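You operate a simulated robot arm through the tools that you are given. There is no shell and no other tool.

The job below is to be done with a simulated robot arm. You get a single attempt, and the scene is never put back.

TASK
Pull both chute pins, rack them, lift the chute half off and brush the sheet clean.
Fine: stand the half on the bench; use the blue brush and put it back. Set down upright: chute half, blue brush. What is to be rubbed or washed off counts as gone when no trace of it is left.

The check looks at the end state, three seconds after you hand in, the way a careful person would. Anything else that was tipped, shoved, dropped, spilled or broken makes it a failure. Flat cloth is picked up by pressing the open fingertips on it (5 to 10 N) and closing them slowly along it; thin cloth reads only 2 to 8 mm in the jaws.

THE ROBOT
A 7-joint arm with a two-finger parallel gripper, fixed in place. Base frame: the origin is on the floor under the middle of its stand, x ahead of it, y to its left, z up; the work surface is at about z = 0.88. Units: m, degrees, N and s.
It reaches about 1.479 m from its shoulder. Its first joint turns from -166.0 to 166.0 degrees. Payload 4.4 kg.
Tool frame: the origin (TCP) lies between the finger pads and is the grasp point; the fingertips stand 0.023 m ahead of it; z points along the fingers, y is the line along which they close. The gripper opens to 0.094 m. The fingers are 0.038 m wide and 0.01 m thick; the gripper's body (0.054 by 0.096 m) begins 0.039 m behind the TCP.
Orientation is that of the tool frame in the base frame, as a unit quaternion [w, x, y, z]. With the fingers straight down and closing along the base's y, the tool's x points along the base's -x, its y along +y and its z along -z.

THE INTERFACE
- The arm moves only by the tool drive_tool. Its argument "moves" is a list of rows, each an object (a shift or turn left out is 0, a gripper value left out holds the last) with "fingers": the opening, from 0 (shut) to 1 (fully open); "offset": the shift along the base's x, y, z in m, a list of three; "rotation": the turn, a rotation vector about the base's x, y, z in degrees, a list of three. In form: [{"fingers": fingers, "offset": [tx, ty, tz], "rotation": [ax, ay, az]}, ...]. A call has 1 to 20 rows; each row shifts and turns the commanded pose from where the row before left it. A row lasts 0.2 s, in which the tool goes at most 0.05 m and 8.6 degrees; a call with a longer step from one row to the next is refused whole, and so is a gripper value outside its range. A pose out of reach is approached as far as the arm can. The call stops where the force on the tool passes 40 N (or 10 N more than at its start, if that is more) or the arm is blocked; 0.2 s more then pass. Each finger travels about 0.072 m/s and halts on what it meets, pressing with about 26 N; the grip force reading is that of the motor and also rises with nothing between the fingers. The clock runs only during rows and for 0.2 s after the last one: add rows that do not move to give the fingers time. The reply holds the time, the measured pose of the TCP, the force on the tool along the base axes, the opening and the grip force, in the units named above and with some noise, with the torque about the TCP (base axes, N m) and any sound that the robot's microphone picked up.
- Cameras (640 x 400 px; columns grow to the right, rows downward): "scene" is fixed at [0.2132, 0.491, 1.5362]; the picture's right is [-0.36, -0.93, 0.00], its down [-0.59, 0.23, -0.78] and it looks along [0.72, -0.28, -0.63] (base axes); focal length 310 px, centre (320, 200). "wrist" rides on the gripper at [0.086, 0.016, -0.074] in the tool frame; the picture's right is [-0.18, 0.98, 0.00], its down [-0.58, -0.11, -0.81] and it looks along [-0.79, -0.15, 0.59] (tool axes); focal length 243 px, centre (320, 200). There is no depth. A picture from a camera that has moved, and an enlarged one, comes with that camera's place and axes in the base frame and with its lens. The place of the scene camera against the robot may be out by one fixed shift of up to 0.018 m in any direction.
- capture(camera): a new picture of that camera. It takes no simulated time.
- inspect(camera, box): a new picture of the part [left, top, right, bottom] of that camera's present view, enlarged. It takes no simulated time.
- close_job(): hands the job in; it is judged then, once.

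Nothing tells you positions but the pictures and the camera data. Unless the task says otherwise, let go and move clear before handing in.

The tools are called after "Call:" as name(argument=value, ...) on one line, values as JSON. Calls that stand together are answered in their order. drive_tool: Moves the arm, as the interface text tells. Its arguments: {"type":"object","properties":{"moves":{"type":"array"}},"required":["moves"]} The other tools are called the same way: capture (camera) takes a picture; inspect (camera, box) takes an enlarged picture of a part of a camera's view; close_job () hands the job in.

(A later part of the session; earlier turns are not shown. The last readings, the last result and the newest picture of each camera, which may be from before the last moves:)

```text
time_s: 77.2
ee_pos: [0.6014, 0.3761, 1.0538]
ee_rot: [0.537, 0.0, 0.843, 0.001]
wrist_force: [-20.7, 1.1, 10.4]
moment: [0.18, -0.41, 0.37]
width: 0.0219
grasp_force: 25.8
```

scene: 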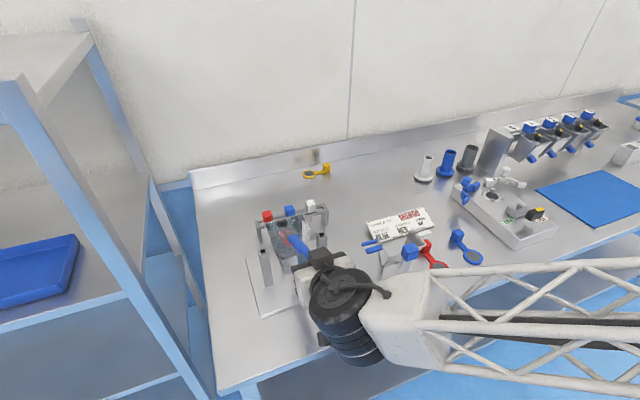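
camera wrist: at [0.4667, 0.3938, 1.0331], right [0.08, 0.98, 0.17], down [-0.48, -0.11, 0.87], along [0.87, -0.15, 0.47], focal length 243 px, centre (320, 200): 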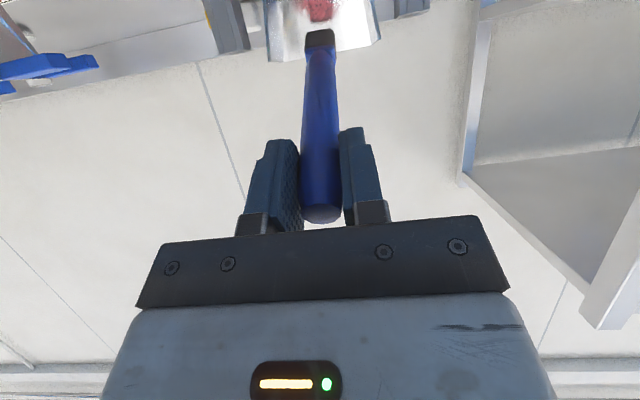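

The true slope is about dx/dz ≈ 0.405. I'll ease to roughly 10 N and sweep further down with the corrected direction.

Call:
drive_tool(moves=[{"fingers": 0.15, "offset": [-0.0007, 0, 0.0003]}, {"offset": [-0.003, 0, -0.0074]}, {"offset": [-0.003, 0, -0.0074]}, {}])

Call:
inspect(camera="wrist", box=[255, 0, 395, 70])

Call:
inspect(camera="scene", box=[255, 200, 325, 270])

```text
time_s: 78.2
ee_pos: [0.595, 0.3761, 1.0375]
ee_rot: [0.536, -0.001, 0.844, 0.001]
wrist_force: [-6.9, 0.7, 3.4]
moment: [0.08, -0.23, 0.18]
width: 0.0217
grasp_force: 26.1
```

```text
4.57 times, centred on (325, 35) of wrist
camera zoom: at [0.4921, 0.3915, 0.9916], right [0.08, 0.98, 0.17], down [-0.48, -0.11, 0.87], along [0.87, -0.15, 0.47], focal length 1109 px, centre (297, 954)
```

zoom: 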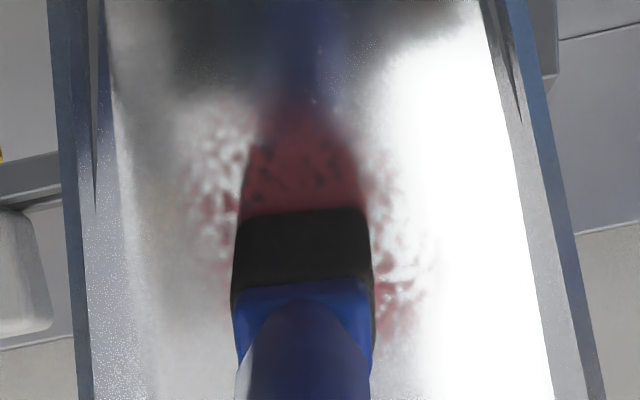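

```text
5.71 times, centred on (290, 235) of scene
camera zoom: at [0.2132, 0.491, 1.5362], right [-0.36, -0.93, 0.0], down [-0.59, 0.23, -0.78], along [0.72, -0.28, -0.63], focal length 1773 px, centre (491, 0)
```

zoom: 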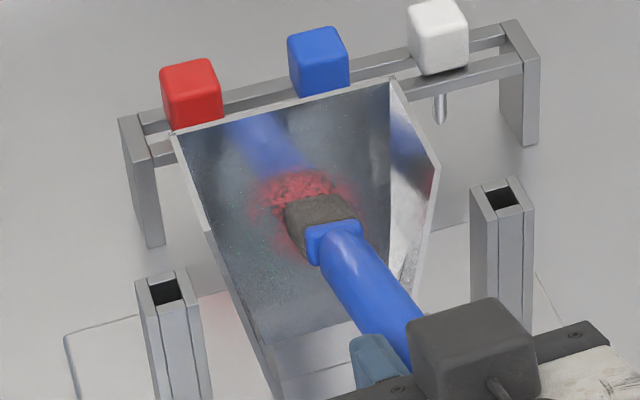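

Contact is now steady at about 8 N. I'll continue down to below the stain's lower edge.

Call:
drive_tool(moves=[{"fingers": 0.15, "offset": [-0.003, 0, -0.0074]}, {"offset": [-0.003, 0, -0.0074]}, {"offset": [-0.003, 0, -0.0074]}, {}])

Call:
inspect(camera="wrist", box=[255, 0, 395, 70])

Call:
inspect(camera="scene", box=[255, 200, 325, 270])

```text
time_s: 79.2
ee_pos: [0.586, 0.3754, 1.0152]
ee_rot: [0.537, 0.0, 0.844, 0.0]
wrist_force: [-2.4, 0.1, -0.2]
moment: [-0.05, 0.09, -0.13]
width: 0.0216
grasp_force: 26.0
```

```text
4.57 times, centred on (325, 35) of wrist
camera zoom: at [0.4826, 0.391, 0.9697], right [0.08, 0.98, 0.17], down [-0.48, -0.11, 0.87], along [0.87, -0.15, 0.47], focal length 1109 px, centre (297, 954)
```

zoom: 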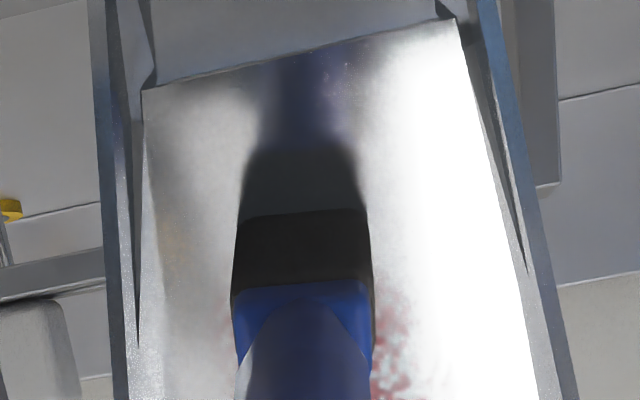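

```text
5.71 times, centred on (290, 235) of scene
camera zoom: at [0.2132, 0.491, 1.5362], right [-0.36, -0.93, 0.0], down [-0.59, 0.23, -0.78], along [0.72, -0.28, -0.63], focal length 1773 px, centre (491, 0)
```

zoom: 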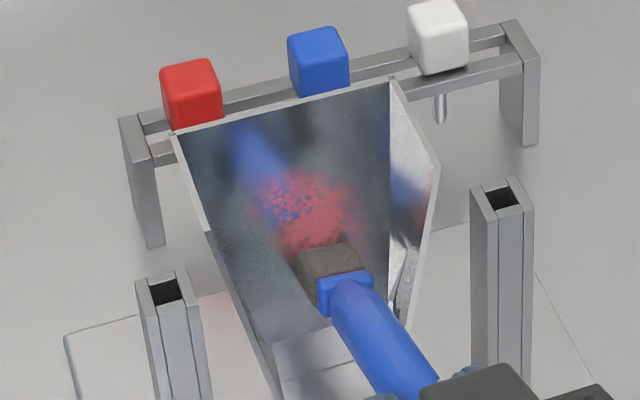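

The stain is still there but looks thinner. I'll press slightly and sweep back up over it.

Call:
drive_tool(moves=[{"fingers": 0.15, "offset": [0.0007, 0, -0.0003]}, {"offset": [0.003, 0, 0.0074]}, {"offset": [0.003, 0, 0.0074]}, {"offset": [0.003, 0, 0.0074]}, {}])

Call:
inspect(camera="scene", box=[255, 200, 325, 270])

Call:
inspect(camera="wrist", box=[255, 0, 395, 70])

```text
time_s: 80.4
ee_pos: [0.595, 0.3763, 1.037]
ee_rot: [0.538, 0.0, 0.843, 0.001]
wrist_force: [0.1, -0.7, -0.7]
moment: [0.02, 0.05, -0.01]
width: 0.0216
grasp_force: 26.0
```

```text
5.71 times, centred on (290, 235) of scene
camera zoom: at [0.2132, 0.491, 1.5362], right [-0.36, -0.93, 0.0], down [-0.59, 0.23, -0.78], along [0.72, -0.28, -0.63], focal length 1773 px, centre (491, 0)
```

zoom: 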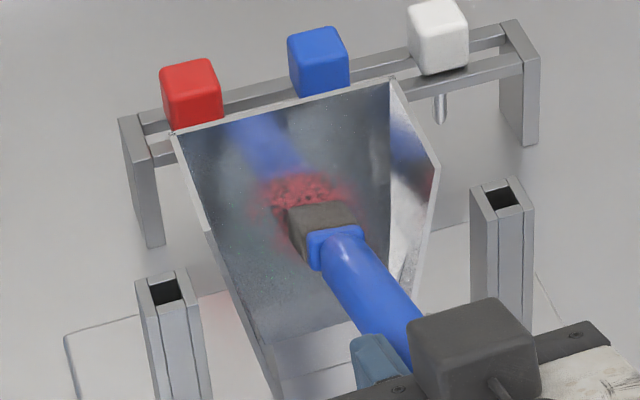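

```text
4.57 times, centred on (325, 35) of wrist
camera zoom: at [0.4918, 0.3914, 0.9918], right [0.08, 0.98, 0.17], down [-0.48, -0.11, 0.87], along [0.87, -0.15, 0.47], focal length 1109 px, centre (297, 954)
```

zoom: 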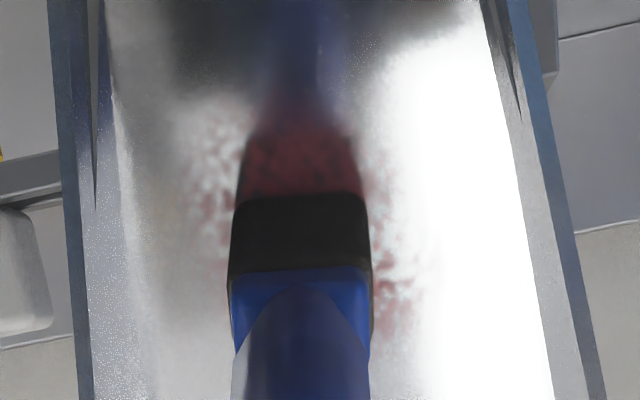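

The whole stain is fading with the strokes. I've just lost contact, so I'll press about 1.5 mm further in and continue upward.

Call:
drive_tool(moves=[{"fingers": 0.15, "offset": [0.0012, 0, -0.0005]}, {}])

```text
time_s: 81.0
ee_pos: [0.596, 0.3768, 1.0369]
ee_rot: [0.538, -0.001, 0.843, 0.001]
wrist_force: [-22.5, -2.4, 7.1]
moment: [-0.16, 0.24, -0.36]
width: 0.0216
grasp_force: 25.9
```

Call:
drive_tool(moves=[{"fingers": 0.15, "offset": [0.0028, 0, 0.0074]}, {"offset": [0.003, 0, 0.0074]}, {}])

Call:
inspect(camera="scene", box=[255, 200, 325, 270])

Call:
inspect(camera="wrist", box=[255, 0, 395, 70])

```text
time_s: 81.8
ee_pos: [0.6023, 0.3765, 1.0512]
ee_rot: [0.537, 0.0, 0.843, 0.0]
wrist_force: [0.2, -0.3, -1.2]
moment: [-0.01, 0.05, -0.02]
width: 0.0218
grasp_force: 25.8
```

```text
5.71 times, centred on (290, 235) of scene
camera zoom: at [0.2132, 0.491, 1.5362], right [-0.36, -0.93, 0.0], down [-0.59, 0.23, -0.78], along [0.72, -0.28, -0.63], focal length 1773 px, centre (491, 0)
```

zoom: 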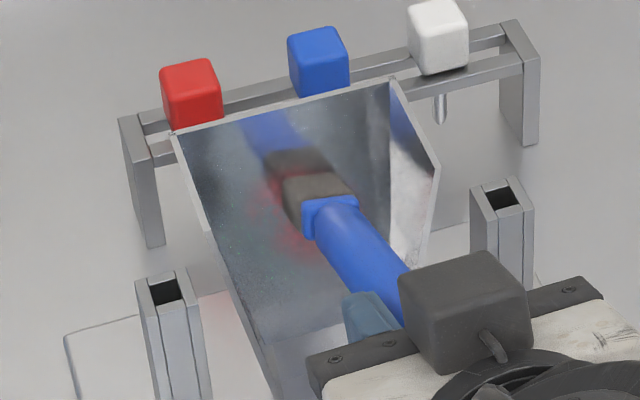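

```text
4.57 times, centred on (325, 35) of wrist
camera zoom: at [0.499, 0.3914, 1.0061], right [0.08, 0.98, 0.17], down [-0.48, -0.11, 0.87], along [0.87, -0.15, 0.47], focal length 1109 px, centre (297, 954)
```

zoom: 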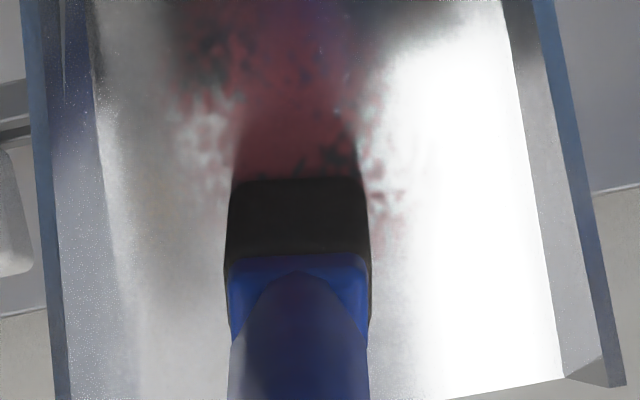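

The stain keeps fading everywhere with each stroke. Sideways strokes hold their distance to the sheet better, so I'll press in and brush left and right within the side walls.

Call:
drive_tool(moves=[{"fingers": 0.15, "offset": [0.0009, 0, -0.0004]}, {"offset": [0.0007, 0, -0.0003]}, {}])

```text
time_s: 82.6
ee_pos: [0.6037, 0.3771, 1.051]
ee_rot: [0.537, 0.0, 0.844, 0.0]
wrist_force: [-22.2, 1.2, 11.0]
moment: [0.14, -0.26, 0.44]
width: 0.0219
grasp_force: 26.5
```

Call:
drive_tool(moves=[{"fingers": 0.15, "offset": [-0.0005, 0.008, 0.0002]}, {"offset": [0, 0.008, 0]}, {"offset": [0, -0.008, 0]}, {"offset": [0, -0.008, 0]}, {"offset": [0, -0.008, 0]}, {"offset": [0, -0.008, 0]}, {"offset": [0, 0.008, 0]}, {"offset": [0, 0.008, 0]}, {}])

Call:
inspect(camera="scene", box=[255, 200, 325, 270])

Call:
inspect(camera="wrist", box=[255, 0, 395, 70])

```text
time_s: 84.6
ee_pos: [0.6044, 0.3775, 1.0513]
ee_rot: [0.537, 0.0, 0.843, 0.0]
wrist_force: [-8.9, -2.1, 3.9]
moment: [-0.13, -0.17, -0.31]
width: 0.0214
grasp_force: 25.7
```

```text
5.71 times, centred on (290, 235) of scene
camera zoom: at [0.2132, 0.491, 1.5362], right [-0.36, -0.93, 0.0], down [-0.59, 0.23, -0.78], along [0.72, -0.28, -0.63], focal length 1773 px, centre (491, 0)
```

zoom: 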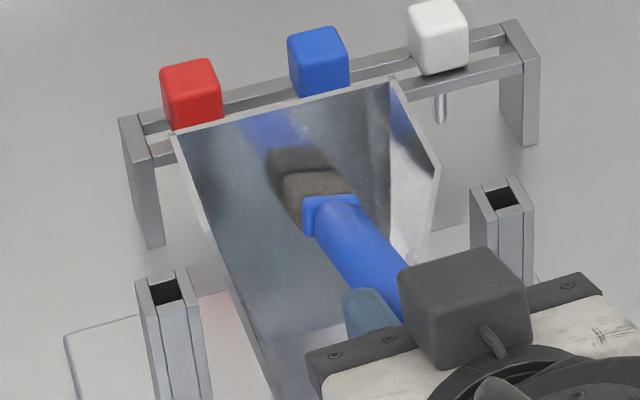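

```text
4.57 times, centred on (325, 35) of wrist
camera zoom: at [0.5008, 0.391, 1.006], right [0.08, 0.98, 0.17], down [-0.48, -0.11, 0.87], along [0.87, -0.15, 0.47], focal length 1109 px, centre (297, 954)
```

zoom: 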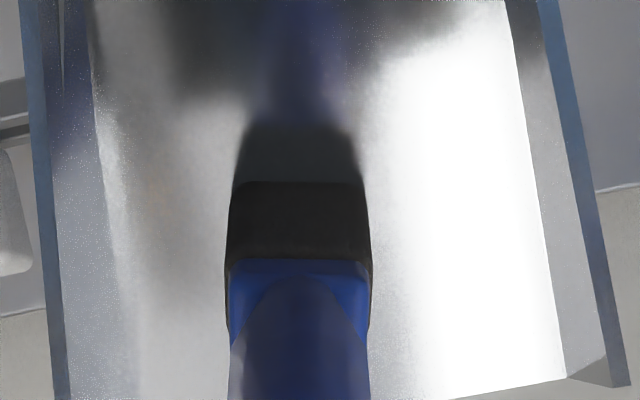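

The stain looks gone. I'll do one more set of strokes to be sure, lower and wider, then back away and inspect.

Call:
drive_tool(moves=[{"fingers": 0.15, "offset": [0, 0.008, 0]}, {"offset": [0, 0.008, 0]}, {"offset": [-0.0014, 0, -0.0037]}, {"offset": [0, -0.008, 0]}, {"offset": [0, -0.008, 0]}, {"offset": [0, -0.008, 0]}, {"offset": [0, -0.008, 0]}, {"offset": [-0.0014, 0, -0.0037]}, {"offset": [0, 0.008, 0]}, {"offset": [0, 0.008, 0]}, {}])

Call:
drive_tool(moves=[{"fingers": 0.15, "offset": [-0.01, 0, 0.005]}, {"offset": [-0.025, 0, 0.012]}, {"offset": [-0.01, 0, 0.03]}, {"offset": [0, 0, 0.045]}, {"offset": [0, 0, 0.045]}, {"offset": [0, 0, 0.045]}, {}])

Call:
inspect(camera="scene", box=[255, 200, 325, 270])

Call:
capture(camera="scene")

```text
time_s: 87.0
ee_pos: [0.6, 0.3769, 1.0439]
ee_rot: [0.538, 0.0, 0.843, 0.0]
wrist_force: [1.1, 0.7, 0.0]
moment: [-0.03, 0.03, 0.01]
width: 0.0217
grasp_force: 26.4
```

```text
time_s: 88.6
ee_pos: [0.5543, 0.3775, 1.2251]
ee_rot: [0.537, 0.0, 0.844, 0.0]
wrist_force: [0.4, -1.3, -0.5]
moment: [-0.01, 0.04, 0.02]
width: 0.0217
grasp_force: 25.9
```

```text
5.71 times, centred on (290, 235) of scene
camera zoom: at [0.2132, 0.491, 1.5362], right [-0.36, -0.93, 0.0], down [-0.59, 0.23, -0.78], along [0.72, -0.28, -0.63], focal length 1773 px, centre (491, 0)
```

zoom: 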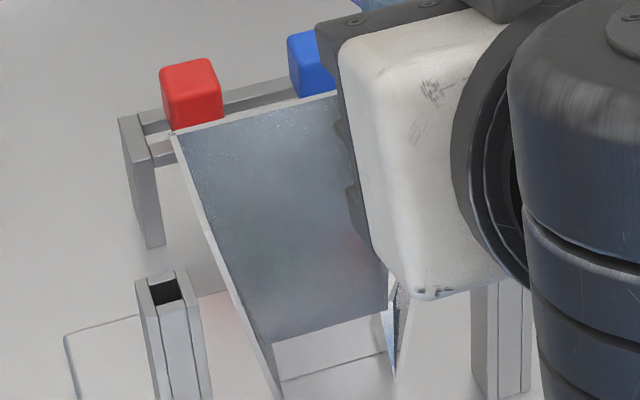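

```text
taken
```

scene: 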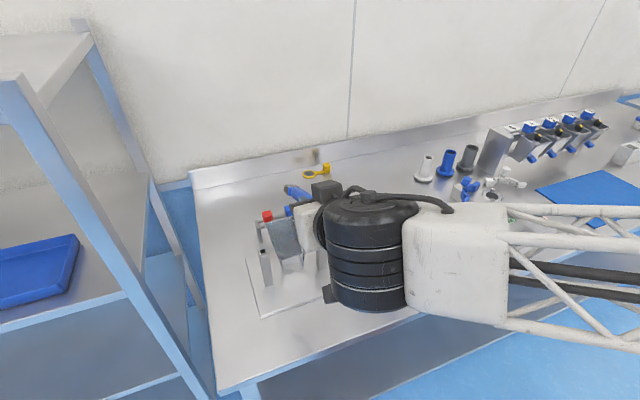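

The sheet looks clean from here, but the arm hides part of it. I'll swing the brush back to vertical and look again.

Call:
drive_tool(moves=[{"fingers": 0.15, "rotation": [0, 8.125, 0]}, {"rotation": [0, 8.125, 0]}, {"rotation": [0, 8.125, 0]}, {"rotation": [0, 8.125, 0]}, {"rotation": [0, 8.125, 0]}, {"rotation": [0, 8.125, 0]}, {"rotation": [0, 8.125, 0]}, {"rotation": [0, 8.125, 0]}, {}])

Call:
capture(camera="wrist")

Call:
inspect(camera="scene", box=[255, 200, 325, 270])

Call:
inspect(camera="wrist", box=[270, 20, 410, 200])

```text
time_s: 90.6
ee_pos: [0.5564, 0.376, 1.2264]
ee_rot: [-0.001, 0.0, 1.0, 0.001]
wrist_force: [-1.1, -0.2, -1.3]
moment: [0.01, 0.04, 0.04]
width: 0.0215
grasp_force: 26.3
```

```text
taken
camera wrist: at [0.4705, 0.391, 1.3021], right [0.18, 0.98, 0.0], down [0.58, -0.11, 0.81], along [0.79, -0.15, -0.59], focal length 243 px, centre (320, 200)
```

wrist: 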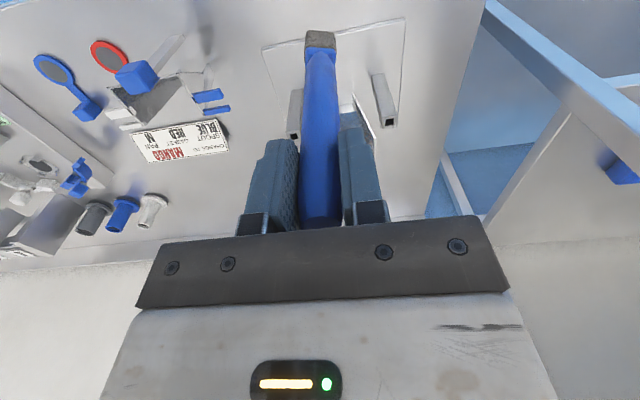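

```text
5.71 times, centred on (290, 235) of scene
camera zoom: at [0.2132, 0.491, 1.5362], right [-0.36, -0.93, 0.0], down [-0.59, 0.23, -0.78], along [0.72, -0.28, -0.63], focal length 1773 px, centre (491, 0)
```

zoom: 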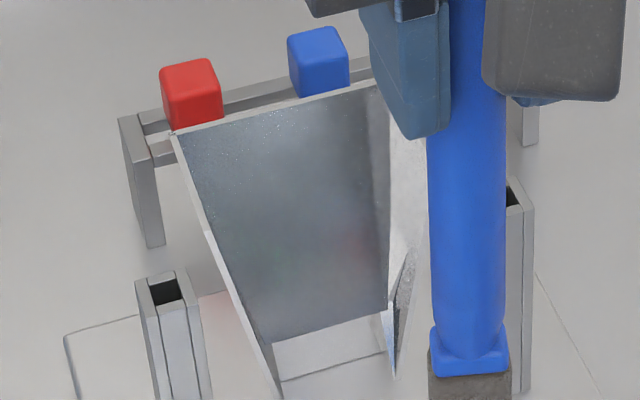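

```text
2.22 times, centred on (340, 110) of wrist
camera zoom: at [0.4705, 0.391, 1.3021], right [0.18, 0.98, 0.0], down [0.58, -0.11, 0.81], along [0.79, -0.15, -0.59], focal length 539 px, centre (276, 400)
```

zoom: 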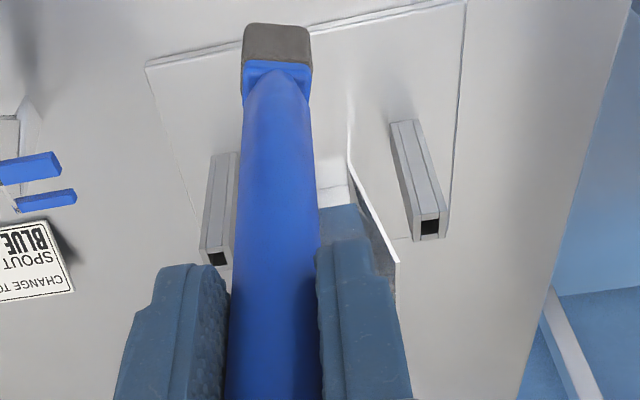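

The sheet looks clean apart from a faint hint at lower right that may be a reflection. I'll zoom closer.

Call:
inspect(camera="scene", box=[274, 214, 306, 254])

Call:
inspect(camera="scene", box=[285, 230, 305, 250])

```text
10.00 times, centred on (290, 234) of scene
camera zoom: at [0.2132, 0.491, 1.5362], right [-0.36, -0.93, 0.0], down [-0.59, 0.23, -0.78], along [0.72, -0.28, -0.63], focal length 3102 px, centre (620, -140)
```

zoom: 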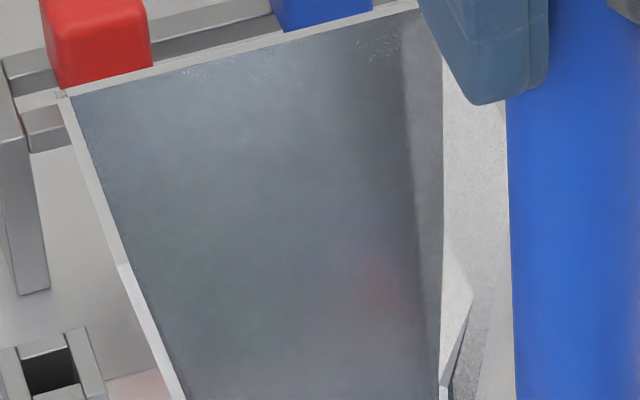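

```text
16.00 times, centred on (295, 240) of scene
camera zoom: at [0.2132, 0.491, 1.5362], right [-0.36, -0.93, 0.0], down [-0.59, 0.23, -0.78], along [0.72, -0.28, -0.63], focal length 4964 px, centre (720, -440)
```

zoom: 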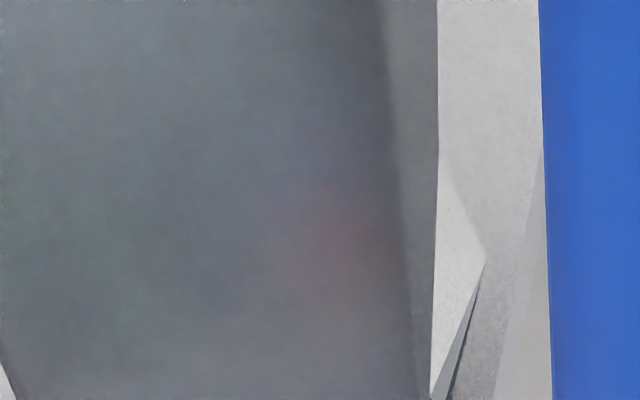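

There is a faint smooth pink tint that might be a reflection or a residual trace. I'll shift sideways for an unobstructed wrist view.

Call:
drive_tool(moves=[{"fingers": 0.15, "offset": [-0.02, 0.035, 0]}, {"offset": [-0.02, 0.035, -0.01]}, {"offset": [0, 0.01, -0.02]}, {}])

Call:
capture(camera="wrist")

Call:
inspect(camera="wrist", box=[220, 110, 330, 220])

Call:
inspect(camera="scene", box=[274, 214, 306, 254])

```text
time_s: 91.6
ee_pos: [0.5161, 0.4563, 1.1956]
ee_rot: [-0.001, 0.0, 1.0, -0.001]
wrist_force: [0.1, 0.1, -0.6]
moment: [-0.02, 0.02, 0.02]
width: 0.0215
grasp_force: 26.3
```

```text
taken
camera wrist: at [0.4298, 0.4702, 1.2717], right [0.18, 0.98, 0.0], down [0.58, -0.11, 0.81], along [0.79, -0.15, -0.59], focal length 243 px, centre (320, 200)
```

wrist: 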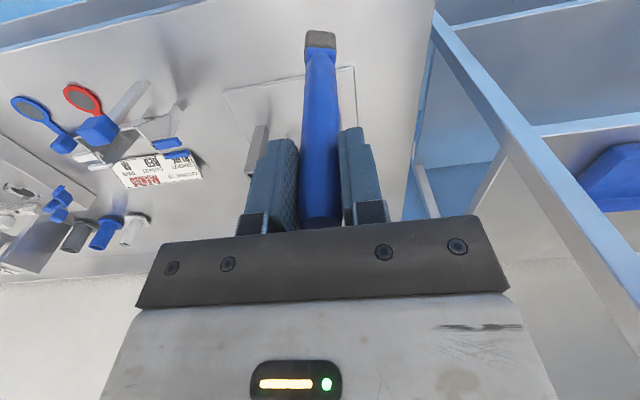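

```text
3.64 times, centred on (275, 165) of wrist
camera zoom: at [0.4298, 0.4702, 1.2717], right [0.18, 0.98, 0.0], down [0.58, -0.11, 0.81], along [0.79, -0.15, -0.59], focal length 882 px, centre (484, 327)
```

zoom: 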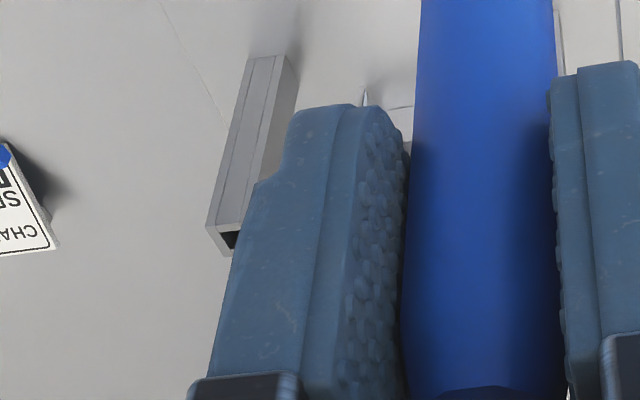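

```text
10.00 times, centred on (290, 234) of scene
camera zoom: at [0.2132, 0.491, 1.5362], right [-0.36, -0.93, 0.0], down [-0.59, 0.23, -0.78], along [0.72, -0.28, -0.63], focal length 3102 px, centre (620, -140)
```

zoom: 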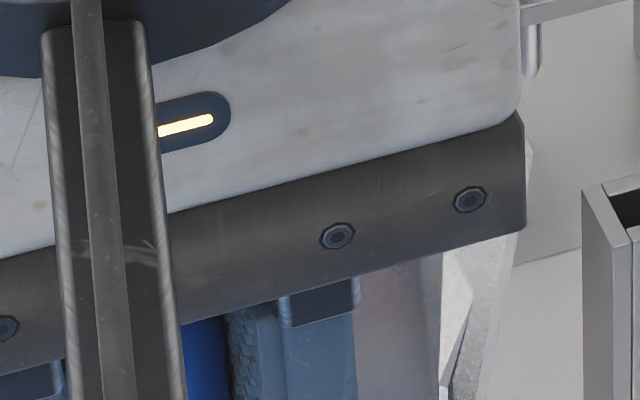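

The fingers block the view here. I'll move the brush toward its home side, which gives the wrist camera a clear look at the sheet.

Call:
drive_tool(moves=[{"fingers": 0.15, "offset": [0, 0, 0.04]}, {"offset": [0.0263, -0.0366, 0]}, {"offset": [0.0263, -0.0366, 0]}, {"offset": [0.0263, -0.0366, 0]}, {"offset": [0.0263, -0.0366, 0]}, {"offset": [0.0263, -0.0366, 0]}, {"offset": [0.0263, -0.0366, 0]}, {"offset": [0.0263, -0.0366, 0]}, {}])

Call:
capture(camera="wrist")

Call:
inspect(camera="wrist", box=[380, 20, 520, 160])

Call:
inspect(camera="scene", box=[270, 206, 320, 256])

```text
time_s: 93.6
ee_pos: [0.7011, 0.1979, 1.2362]
ee_rot: [0.0, 0.0, 1.0, 0.0]
wrist_force: [-0.2, -0.2, -0.7]
moment: [0.01, -0.01, 0.01]
width: 0.0217
grasp_force: 25.8
```

```text
taken
camera wrist: at [0.6154, 0.2141, 1.3128], right [0.18, 0.98, 0.0], down [0.58, -0.11, 0.81], along [0.79, -0.15, -0.59], focal length 243 px, centre (320, 200)
```

wrist: 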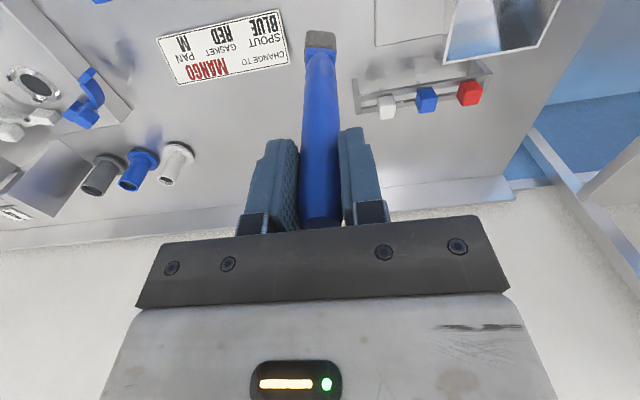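

```text
2.86 times, centred on (450, 90) of wrist
camera zoom: at [0.6154, 0.2141, 1.3128], right [0.18, 0.98, 0.0], down [0.58, -0.11, 0.81], along [0.79, -0.15, -0.59], focal length 693 px, centre (-51, 514)
```

zoom: 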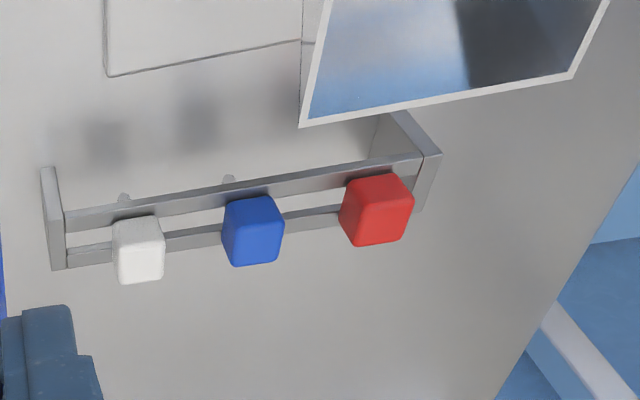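

```text
8.00 times, centred on (295, 231) of scene
camera zoom: at [0.2132, 0.491, 1.5362], right [-0.36, -0.93, 0.0], down [-0.59, 0.23, -0.78], along [0.72, -0.28, -0.63], focal length 2482 px, centre (520, -48)
```

zoom: 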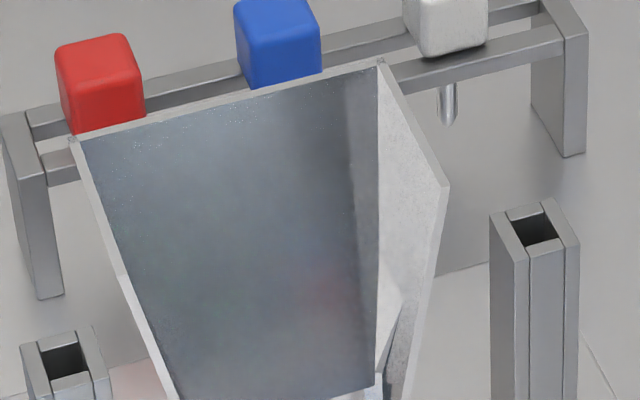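

The wrist view cuts off the lower sheet. I'll back up a bit to bring the stained area into frame.

Call:
drive_tool(moves=[{"fingers": 0.15, "offset": [0, 0, 0.04]}, {"offset": [-0.04, 0, 0]}, {"offset": [-0.04, 0.0, 0]}, {"offset": [-0.03, 0.0, 0]}, {}])

Call:
inspect(camera="wrist", box=[390, 40, 510, 140])

Call:
inspect(camera="wrist", box=[425, 60, 485, 120])

Call:
inspect(camera="scene", box=[270, 206, 320, 256])

```text
time_s: 94.8
ee_pos: [0.5895, 0.1995, 1.2744]
ee_rot: [0.0, 0.001, 1.0, 0.0]
wrist_force: [0.6, -0.1, -0.8]
moment: [0.01, 0.0, -0.02]
width: 0.0215
grasp_force: 26.2
```

```text
4.00 times, centred on (450, 90) of wrist
camera zoom: at [0.5035, 0.2148, 1.3509], right [0.18, 0.98, 0.0], down [0.58, -0.11, 0.81], along [0.79, -0.15, -0.59], focal length 970 px, centre (-200, 640)
```

zoom: 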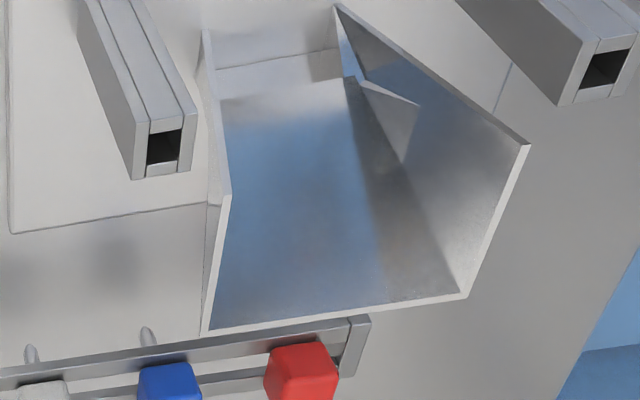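

```text
6.67 times, centred on (455, 90) of wrist
camera zoom: at [0.5035, 0.2148, 1.3509], right [0.18, 0.98, 0.0], down [0.58, -0.11, 0.81], along [0.79, -0.15, -0.59], focal length 1618 px, centre (-580, 933)
```

zoom: 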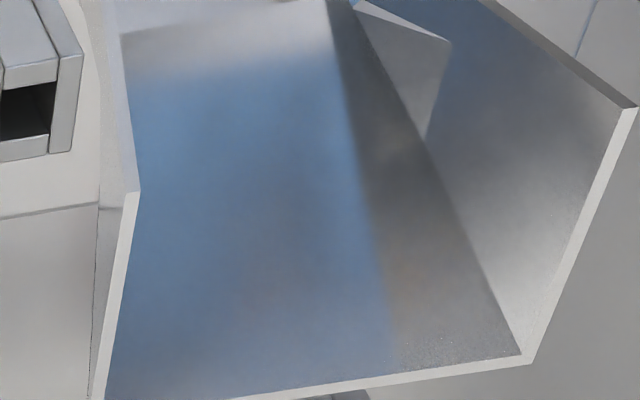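

```text
8.00 times, centred on (295, 231) of scene
camera zoom: at [0.2132, 0.491, 1.5362], right [-0.36, -0.93, 0.0], down [-0.59, 0.23, -0.78], along [0.72, -0.28, -0.63], focal length 2482 px, centre (520, -48)
```

zoom: 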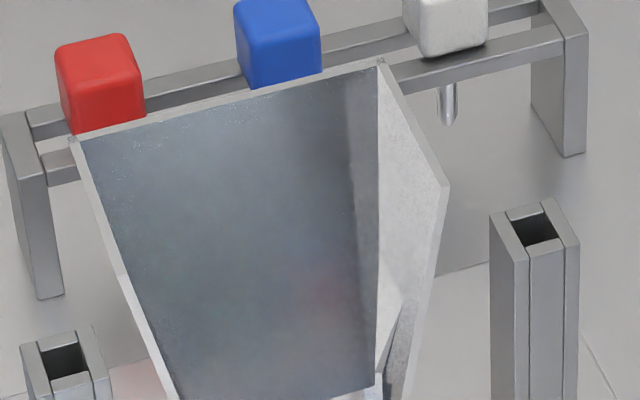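

From this angle the sheet shows only reflections, no red. I'll zoom in once more on the formerly stained area to be certain.

Call:
inspect(camera="wrist", box=[425, 75, 465, 105])

Call:
inspect(camera="wrist", box=[425, 95, 475, 125])

Call:
inspect(camera="scene", box=[282, 232, 304, 250])

```text
13.33 times, centred on (445, 90) of wrist
camera zoom: at [0.5035, 0.2148, 1.3509], right [0.18, 0.98, 0.0], down [0.58, -0.11, 0.81], along [0.79, -0.15, -0.59], focal length 3235 px, centre (-1347, 1667)
```

zoom: 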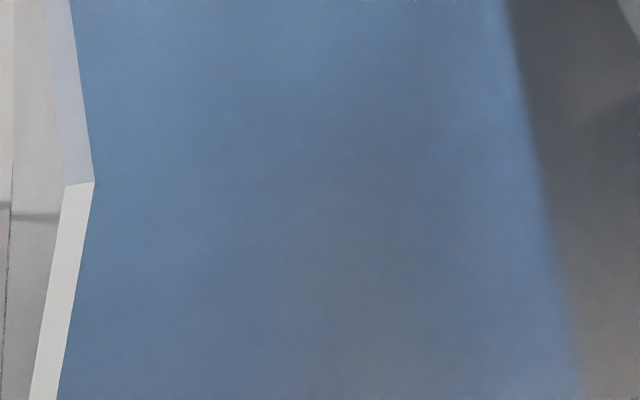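

```text
12.80 times, centred on (450, 110) of wrist
camera zoom: at [0.5035, 0.2148, 1.3509], right [0.18, 0.98, 0.0], down [0.58, -0.11, 0.81], along [0.79, -0.15, -0.59], focal length 3106 px, centre (-1344, 1352)
```

zoom: 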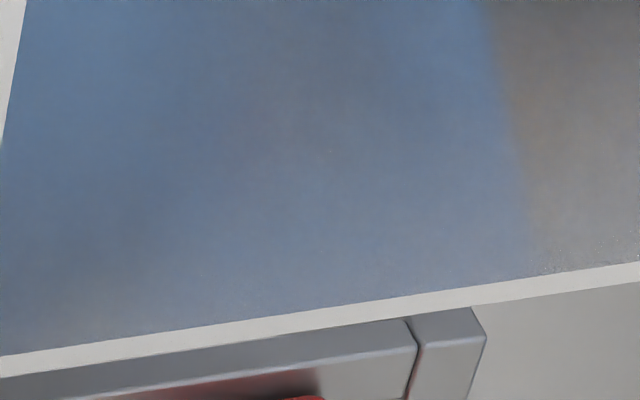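

```text
16.00 times, centred on (293, 241) of scene
camera zoom: at [0.2132, 0.491, 1.5362], right [-0.36, -0.93, 0.0], down [-0.59, 0.23, -0.78], along [0.72, -0.28, -0.63], focal length 4964 px, centre (752, -456)
```

zoom: 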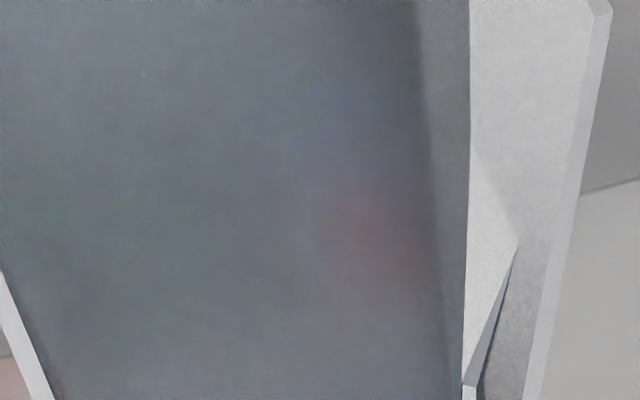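

The remaining tint is a smooth reflection of the robot's red base, with no speckle left. For insurance I'll do one more brushing pass over the area before putting the brush back.

Call:
drive_tool(moves=[{"fingers": 0.15, "offset": [-0.009, 0.0445, -0.01]}, {"offset": [-0.009, 0.0445, -0.01]}, {"offset": [-0.009, 0.0445, -0.01]}, {"offset": [-0.009, 0.0445, -0.019]}, {"rotation": [0, -8.125, 0]}, {"rotation": [0, -8.125, 0]}, {"rotation": [0, -8.125, 0]}, {"rotation": [0, -8.125, 0]}, {"rotation": [0, -8.125, 0]}, {"rotation": [0, -8.125, 0]}, {"rotation": [0, -8.125, 0]}, {"rotation": [0, -8.125, 0]}, {"offset": [0, 0, -0.045]}, {"offset": [0, 0, -0.045]}, {"offset": [0, 0, -0.04]}, {}])

Call:
inspect(camera="scene", box=[255, 200, 325, 270])

Call:
inspect(camera="wrist", box=[255, 0, 395, 70])

```text
time_s: 98.2
ee_pos: [0.5513, 0.377, 1.098]
ee_rot: [0.538, 0.0, 0.843, 0.0]
wrist_force: [0.2, -0.4, 0.0]
moment: [0.03, 0.02, 0.03]
width: 0.0214
grasp_force: 25.8
```

```text
5.71 times, centred on (290, 235) of scene
camera zoom: at [0.2132, 0.491, 1.5362], right [-0.36, -0.93, 0.0], down [-0.59, 0.23, -0.78], along [0.72, -0.28, -0.63], focal length 1773 px, centre (491, 0)
```

zoom: 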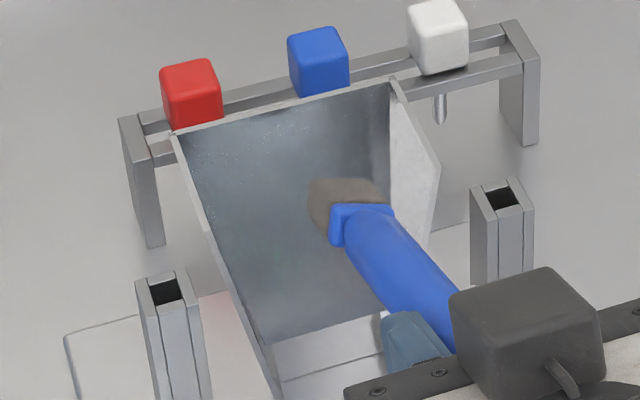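

```text
4.57 times, centred on (325, 35) of wrist
camera zoom: at [0.4471, 0.3928, 1.0523], right [0.08, 0.98, 0.17], down [-0.48, -0.11, 0.87], along [0.87, -0.15, 0.47], focal length 1109 px, centre (297, 954)
```

zoom: 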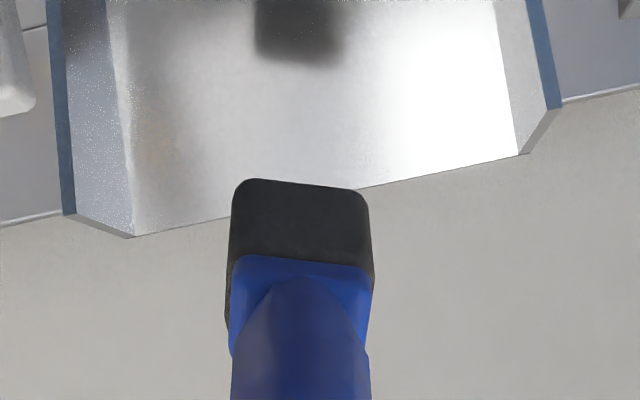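

No red is visible in this close view either. I'll approach for a final gentle pass.

Call:
drive_tool(moves=[{"fingers": 0.15, "offset": [0.01, 0, -0.015]}, {"offset": [0.018, 0, -0.017]}, {"offset": [0.014, 0, -0.01]}, {"offset": [0.0036, 0, -0.0017]}, {}])

```text
time_s: 99.4
ee_pos: [0.5997, 0.3781, 1.0556]
ee_rot: [0.536, 0.0, 0.844, 0.0]
wrist_force: [-0.8, -0.3, 0.2]
moment: [0.01, 0.01, -0.01]
width: 0.0215
grasp_force: 25.9
```

Call:
drive_tool(moves=[{"fingers": 0.15, "offset": [0.0018, 0, -0.0008]}, {"offset": [0.0018, 0, -0.0008]}, {}])

```text
time_s: 100.2
ee_pos: [0.6017, 0.3769, 1.0512]
ee_rot: [0.537, 0.0, 0.844, 0.0]
wrist_force: [-0.8, 0.3, -0.5]
moment: [0.02, 0.02, -0.01]
width: 0.0216
grasp_force: 25.8
```

Call:
drive_tool(moves=[{"fingers": 0.15, "offset": [0.0011, 0, -0.0005]}, {"offset": [0.0011, 0, -0.0005]}, {}])

```text
time_s: 101.0
ee_pos: [0.6041, 0.3785, 1.0515]
ee_rot: [0.538, 0.0, 0.843, 0.0]
wrist_force: [-21.6, -0.8, 9.7]
moment: [0.01, -0.32, 0.04]
width: 0.0217
grasp_force: 26.1
```

Contact made. Now I'll brush in zig-zag strokes: sideways at this height, then a bit lower, then again.

Call:
drive_tool(moves=[{"fingers": 0.15, "offset": [-0.0004, 0.008, 0.0002]}, {"offset": [0, 0.008, 0]}, {"offset": [0, -0.008, 0]}, {"offset": [0, -0.008, 0]}, {"offset": [0, -0.008, 0]}, {"offset": [0, -0.008, 0]}, {"offset": [-0.0012, 0, -0.0037]}, {"offset": [0, 0.008, 0]}, {"offset": [0, 0.008, 0]}, {"offset": [0, 0.008, 0]}, {"offset": [0, 0.008, 0]}, {"offset": [-0.0012, 0, -0.0037]}, {"offset": [0, -0.008, 0]}, {"offset": [0, -0.008, 0]}, {}])

Call:
inspect(camera="wrist", box=[255, 0, 395, 70])

```text
time_s: 104.2
ee_pos: [0.6023, 0.3782, 1.0427]
ee_rot: [0.538, 0.0, 0.843, 0.0]
wrist_force: [-20.1, 4.7, 5.2]
moment: [0.31, 0.33, 0.68]
width: 0.0215
grasp_force: 25.9
```

```text
4.57 times, centred on (325, 35) of wrist
camera zoom: at [0.4992, 0.3932, 0.9976], right [0.08, 0.98, 0.17], down [-0.48, -0.11, 0.87], along [0.87, -0.15, 0.47], focal length 1109 px, centre (297, 954)
```

zoom: 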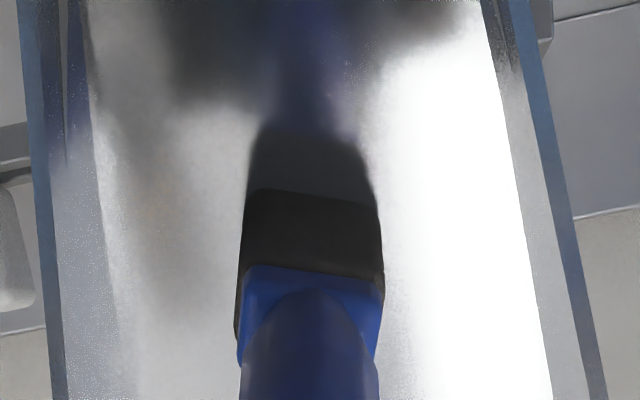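

Firm contact throughout, and the sheet is spotless. I'll retreat, raise and swing the brush back to vertical.

Call:
drive_tool(moves=[{"fingers": 0.15, "offset": [-0.01, 0, 0.005]}, {"offset": [-0.025, 0, 0.012]}, {"offset": [-0.01, 0, 0.03]}, {"offset": [0, 0, 0.045]}, {"offset": [0, 0, 0.045]}, {"offset": [0, 0, 0.045]}, {"rotation": [0, 8.125, 0]}, {"rotation": [0, 8.125, 0]}, {"rotation": [0, 8.125, 0]}, {"rotation": [0, 8.125, 0]}, {"rotation": [0, 8.125, 0]}, {"rotation": [0, 8.125, 0]}, {"rotation": [0, 8.125, 0]}, {"rotation": [0, 8.125, 0]}, {}])

Call:
capture(camera="wrist")

Call:
capture(camera="scene")

Call:
inspect(camera="wrist", box=[260, 10, 400, 150])

```text
time_s: 107.4
ee_pos: [0.5578, 0.3771, 1.2263]
ee_rot: [-0.001, 0.0, 1.0, 0.0]
wrist_force: [-0.1, -0.6, -1.7]
moment: [0.03, -0.03, 0.02]
width: 0.0213
grasp_force: 26.4
```

```text
taken
camera wrist: at [0.472, 0.393, 1.3013], right [0.18, 0.98, 0.0], down [0.58, -0.11, 0.81], along [0.79, -0.15, -0.59], focal length 243 px, centre (320, 200)
```

wrist: 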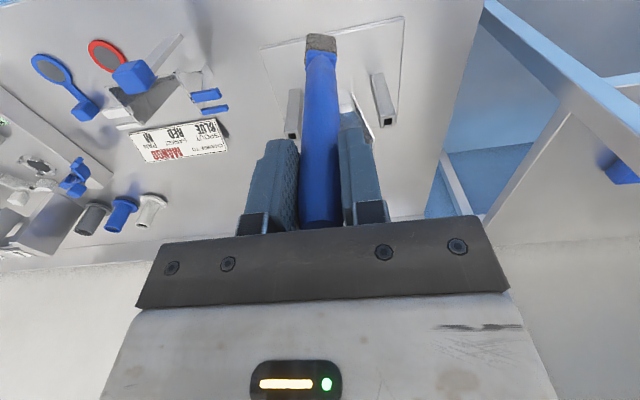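

```text
taken
```

scene: 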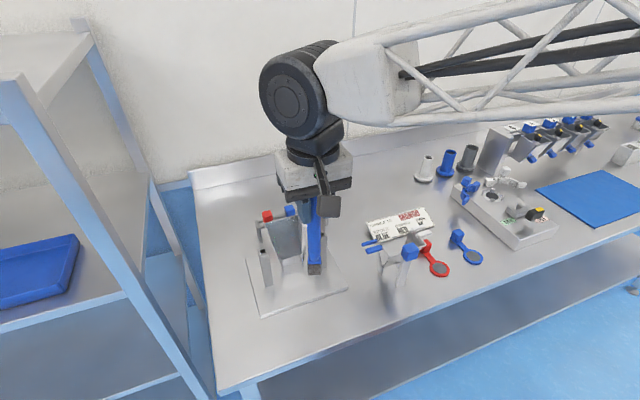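

```text
2.86 times, centred on (330, 80) of wrist
camera zoom: at [0.472, 0.393, 1.3013], right [0.18, 0.98, 0.0], down [0.58, -0.11, 0.81], along [0.79, -0.15, -0.59], focal length 693 px, centre (291, 543)
```

zoom: 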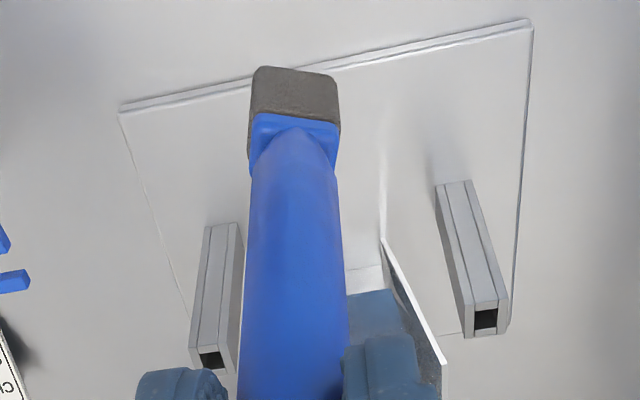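

The brush slid a few millimetres and twisted about 15° in the grip. I'll carry it over its home spot (0.759, 0.205), undo the twist with a 15° yaw and start lowering.

Call:
drive_tool(moves=[{"fingers": 0.15, "offset": [0.0335, -0.0288, 0]}, {"offset": [0.0335, -0.0288, 0]}, {"offset": [0.0335, -0.0288, 0]}, {"offset": [0.0335, -0.0288, 0]}, {"offset": [0.0335, -0.0288, 0], "rotation": [0, 0, 7.5]}, {"offset": [0.0335, -0.0285, 0], "rotation": [0, 0, 7.5]}, {"offset": [0, 0, -0.04]}, {"offset": [0, 0, -0.04]}, {"offset": [0, 0, -0.03]}, {"offset": [0, 0, -0.03]}, {}])

Call:
capture(camera="wrist")

Call:
inspect(camera="wrist", box=[260, 0, 400, 100])

Call:
inspect(camera="scene", box=[310, 160, 400, 260])

```text
time_s: 109.8
ee_pos: [0.7579, 0.2044, 1.0832]
ee_rot: [0.0, -0.129, 0.992, 0.001]
wrist_force: [-0.2, 0.0, -0.9]
moment: [0.0, 0.01, 0.02]
width: 0.0217
grasp_force: 25.9
```

```text
taken
camera wrist: at [0.6712, 0.1971, 1.1584], right [-0.08, 1.0, 0.0], down [0.59, 0.05, 0.81], along [0.8, 0.06, -0.59], focal length 243 px, centre (320, 200)
```

wrist: 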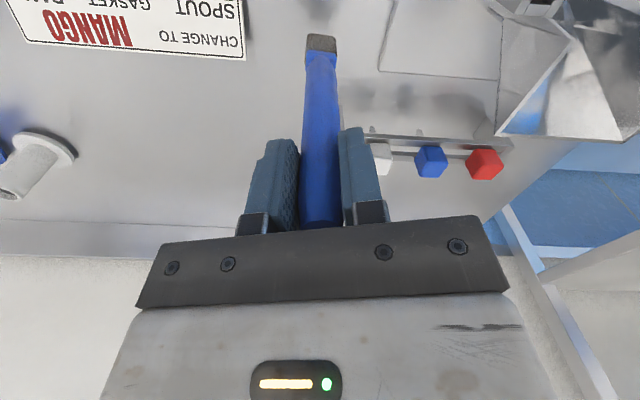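

```text
4.00 times, centred on (330, 50) of wrist
camera zoom: at [0.6712, 0.1971, 1.1584], right [-0.08, 1.0, 0.0], down [0.59, 0.05, 0.81], along [0.8, 0.06, -0.59], focal length 970 px, centre (280, 800)
```

zoom: 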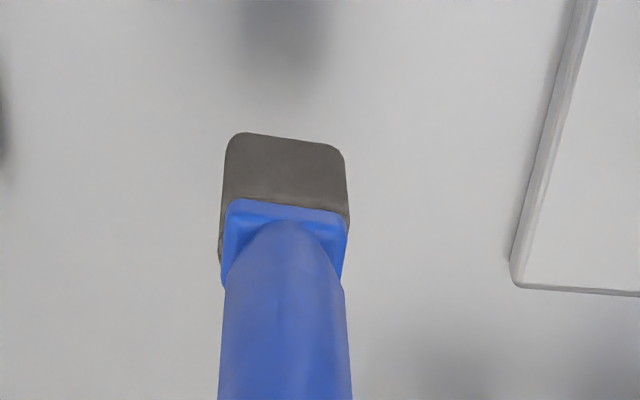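

```text
4.00 times, centred on (355, 210) of scene
camera zoom: at [0.2132, 0.491, 1.5362], right [-0.36, -0.93, 0.0], down [-0.59, 0.23, -0.78], along [0.72, -0.28, -0.63], focal length 1241 px, centre (180, 160)
```

zoom: 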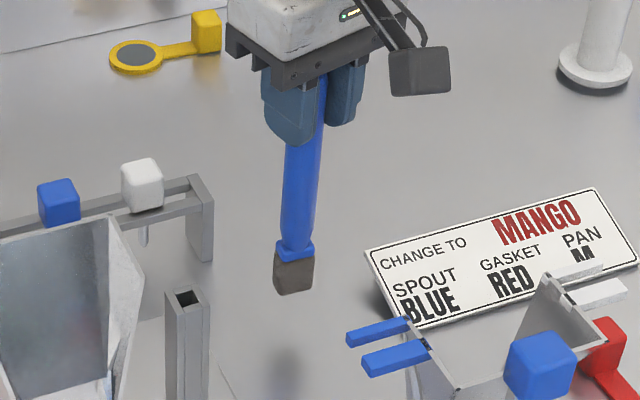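

The brush head is square with the bench again and hangs over its home spot. I'll lower it gently to the bench.

Call:
drive_tool(moves=[{"fingers": 0.15, "offset": [0.0005, 0, -0.015]}, {"offset": [0, 0, -0.012]}, {"offset": [0, 0, -0.004]}, {}])

Call:
inspect(camera="scene", box=[310, 160, 400, 260])

```text
time_s: 110.8
ee_pos: [0.7579, 0.206, 1.0533]
ee_rot: [0.0, -0.13, 0.991, 0.0]
wrist_force: [-0.1, 0.1, -0.5]
moment: [0.01, 0.0, -0.03]
width: 0.0216
grasp_force: 25.9
```

```text
4.00 times, centred on (355, 210) of scene
camera zoom: at [0.2132, 0.491, 1.5362], right [-0.36, -0.93, 0.0], down [-0.59, 0.23, -0.78], along [0.72, -0.28, -0.63], focal length 1241 px, centre (180, 160)
```

zoom: 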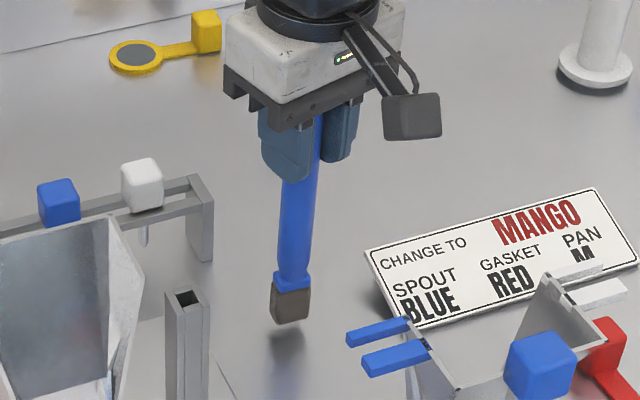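

Call:
drive_tool(moves=[{"fingers": 0.15, "offset": [0, 0, -0.003]}, {"offset": [0, 0, -0.002]}, {"offset": [0, 0, -0.002]}, {}])

```text
time_s: 111.8
ee_pos: [0.7581, 0.2055, 1.0465]
ee_rot: [0.0, -0.13, 0.991, 0.0]
wrist_force: [0.2, 0.8, -1.4]
moment: [0.0, -0.01, -0.02]
width: 0.0214
grasp_force: 26.1
```

The brush is still not touching. I'll continue in 1.5 mm steps.

Call:
drive_tool(moves=[{"fingers": 0.15, "offset": [0, 0, -0.0015]}, {"offset": [0, 0, -0.0015]}, {}])

Call:
inspect(camera="scene", box=[320, 200, 380, 260])

```text
time_s: 112.6
ee_pos: [0.7585, 0.2058, 1.0433]
ee_rot: [0.001, -0.131, 0.991, 0.0]
wrist_force: [-0.6, -0.3, 4.8]
moment: [0.03, 0.07, -0.01]
width: 0.0211
grasp_force: 26.3
```

```text
6.67 times, centred on (350, 230) of scene
camera zoom: at [0.2132, 0.491, 1.5362], right [-0.36, -0.93, 0.0], down [-0.59, 0.23, -0.78], along [0.72, -0.28, -0.63], focal length 2068 px, centre (120, 0)
```

zoom: 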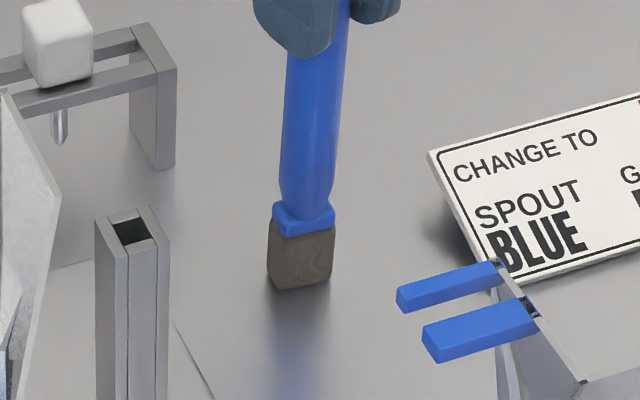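

Contact at about 5 N. I'll press a hair more so the base settles flat, then loosen the grip a little and check it stands.

Call:
drive_tool(moves=[{"fingers": 0.15, "offset": [0, 0, -0.0008]}, {}, {"fingers": 0.26}, {"fingers": 0.28}, {}, {}])

Call:
inspect(camera="scene", box=[310, 160, 400, 260])

Call:
capture(camera="wrist")

```text
time_s: 114.0
ee_pos: [0.7577, 0.2062, 1.044]
ee_rot: [0.0, -0.13, 0.992, 0.0]
wrist_force: [-0.1, -0.6, -0.7]
moment: [0.01, 0.0, 0.0]
width: 0.0262
grasp_force: 0.1
```

```text
4.00 times, centred on (355, 210) of scene
camera zoom: at [0.2132, 0.491, 1.5362], right [-0.36, -0.93, 0.0], down [-0.59, 0.23, -0.78], along [0.72, -0.28, -0.63], focal length 1241 px, centre (180, 160)
```

zoom: 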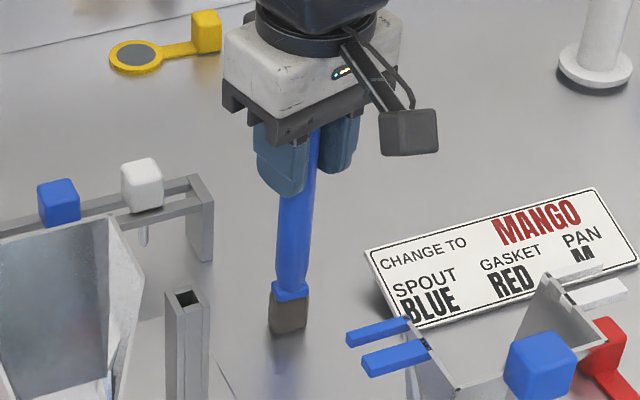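

```text
taken
camera wrist: at [0.6716, 0.1982, 1.1191], right [-0.08, 1.0, 0.0], down [0.59, 0.05, 0.81], along [0.8, 0.06, -0.59], focal length 243 px, centre (320, 200)
```

wrist: 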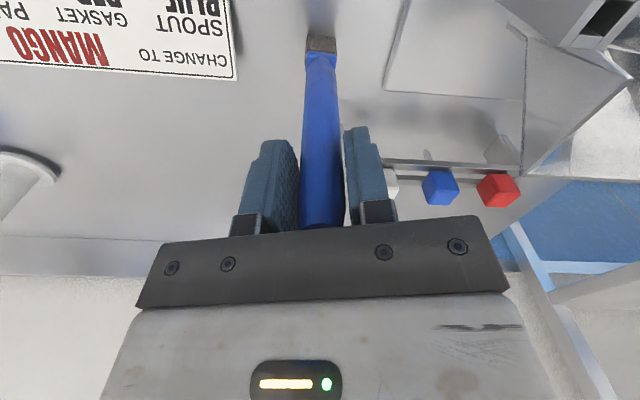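

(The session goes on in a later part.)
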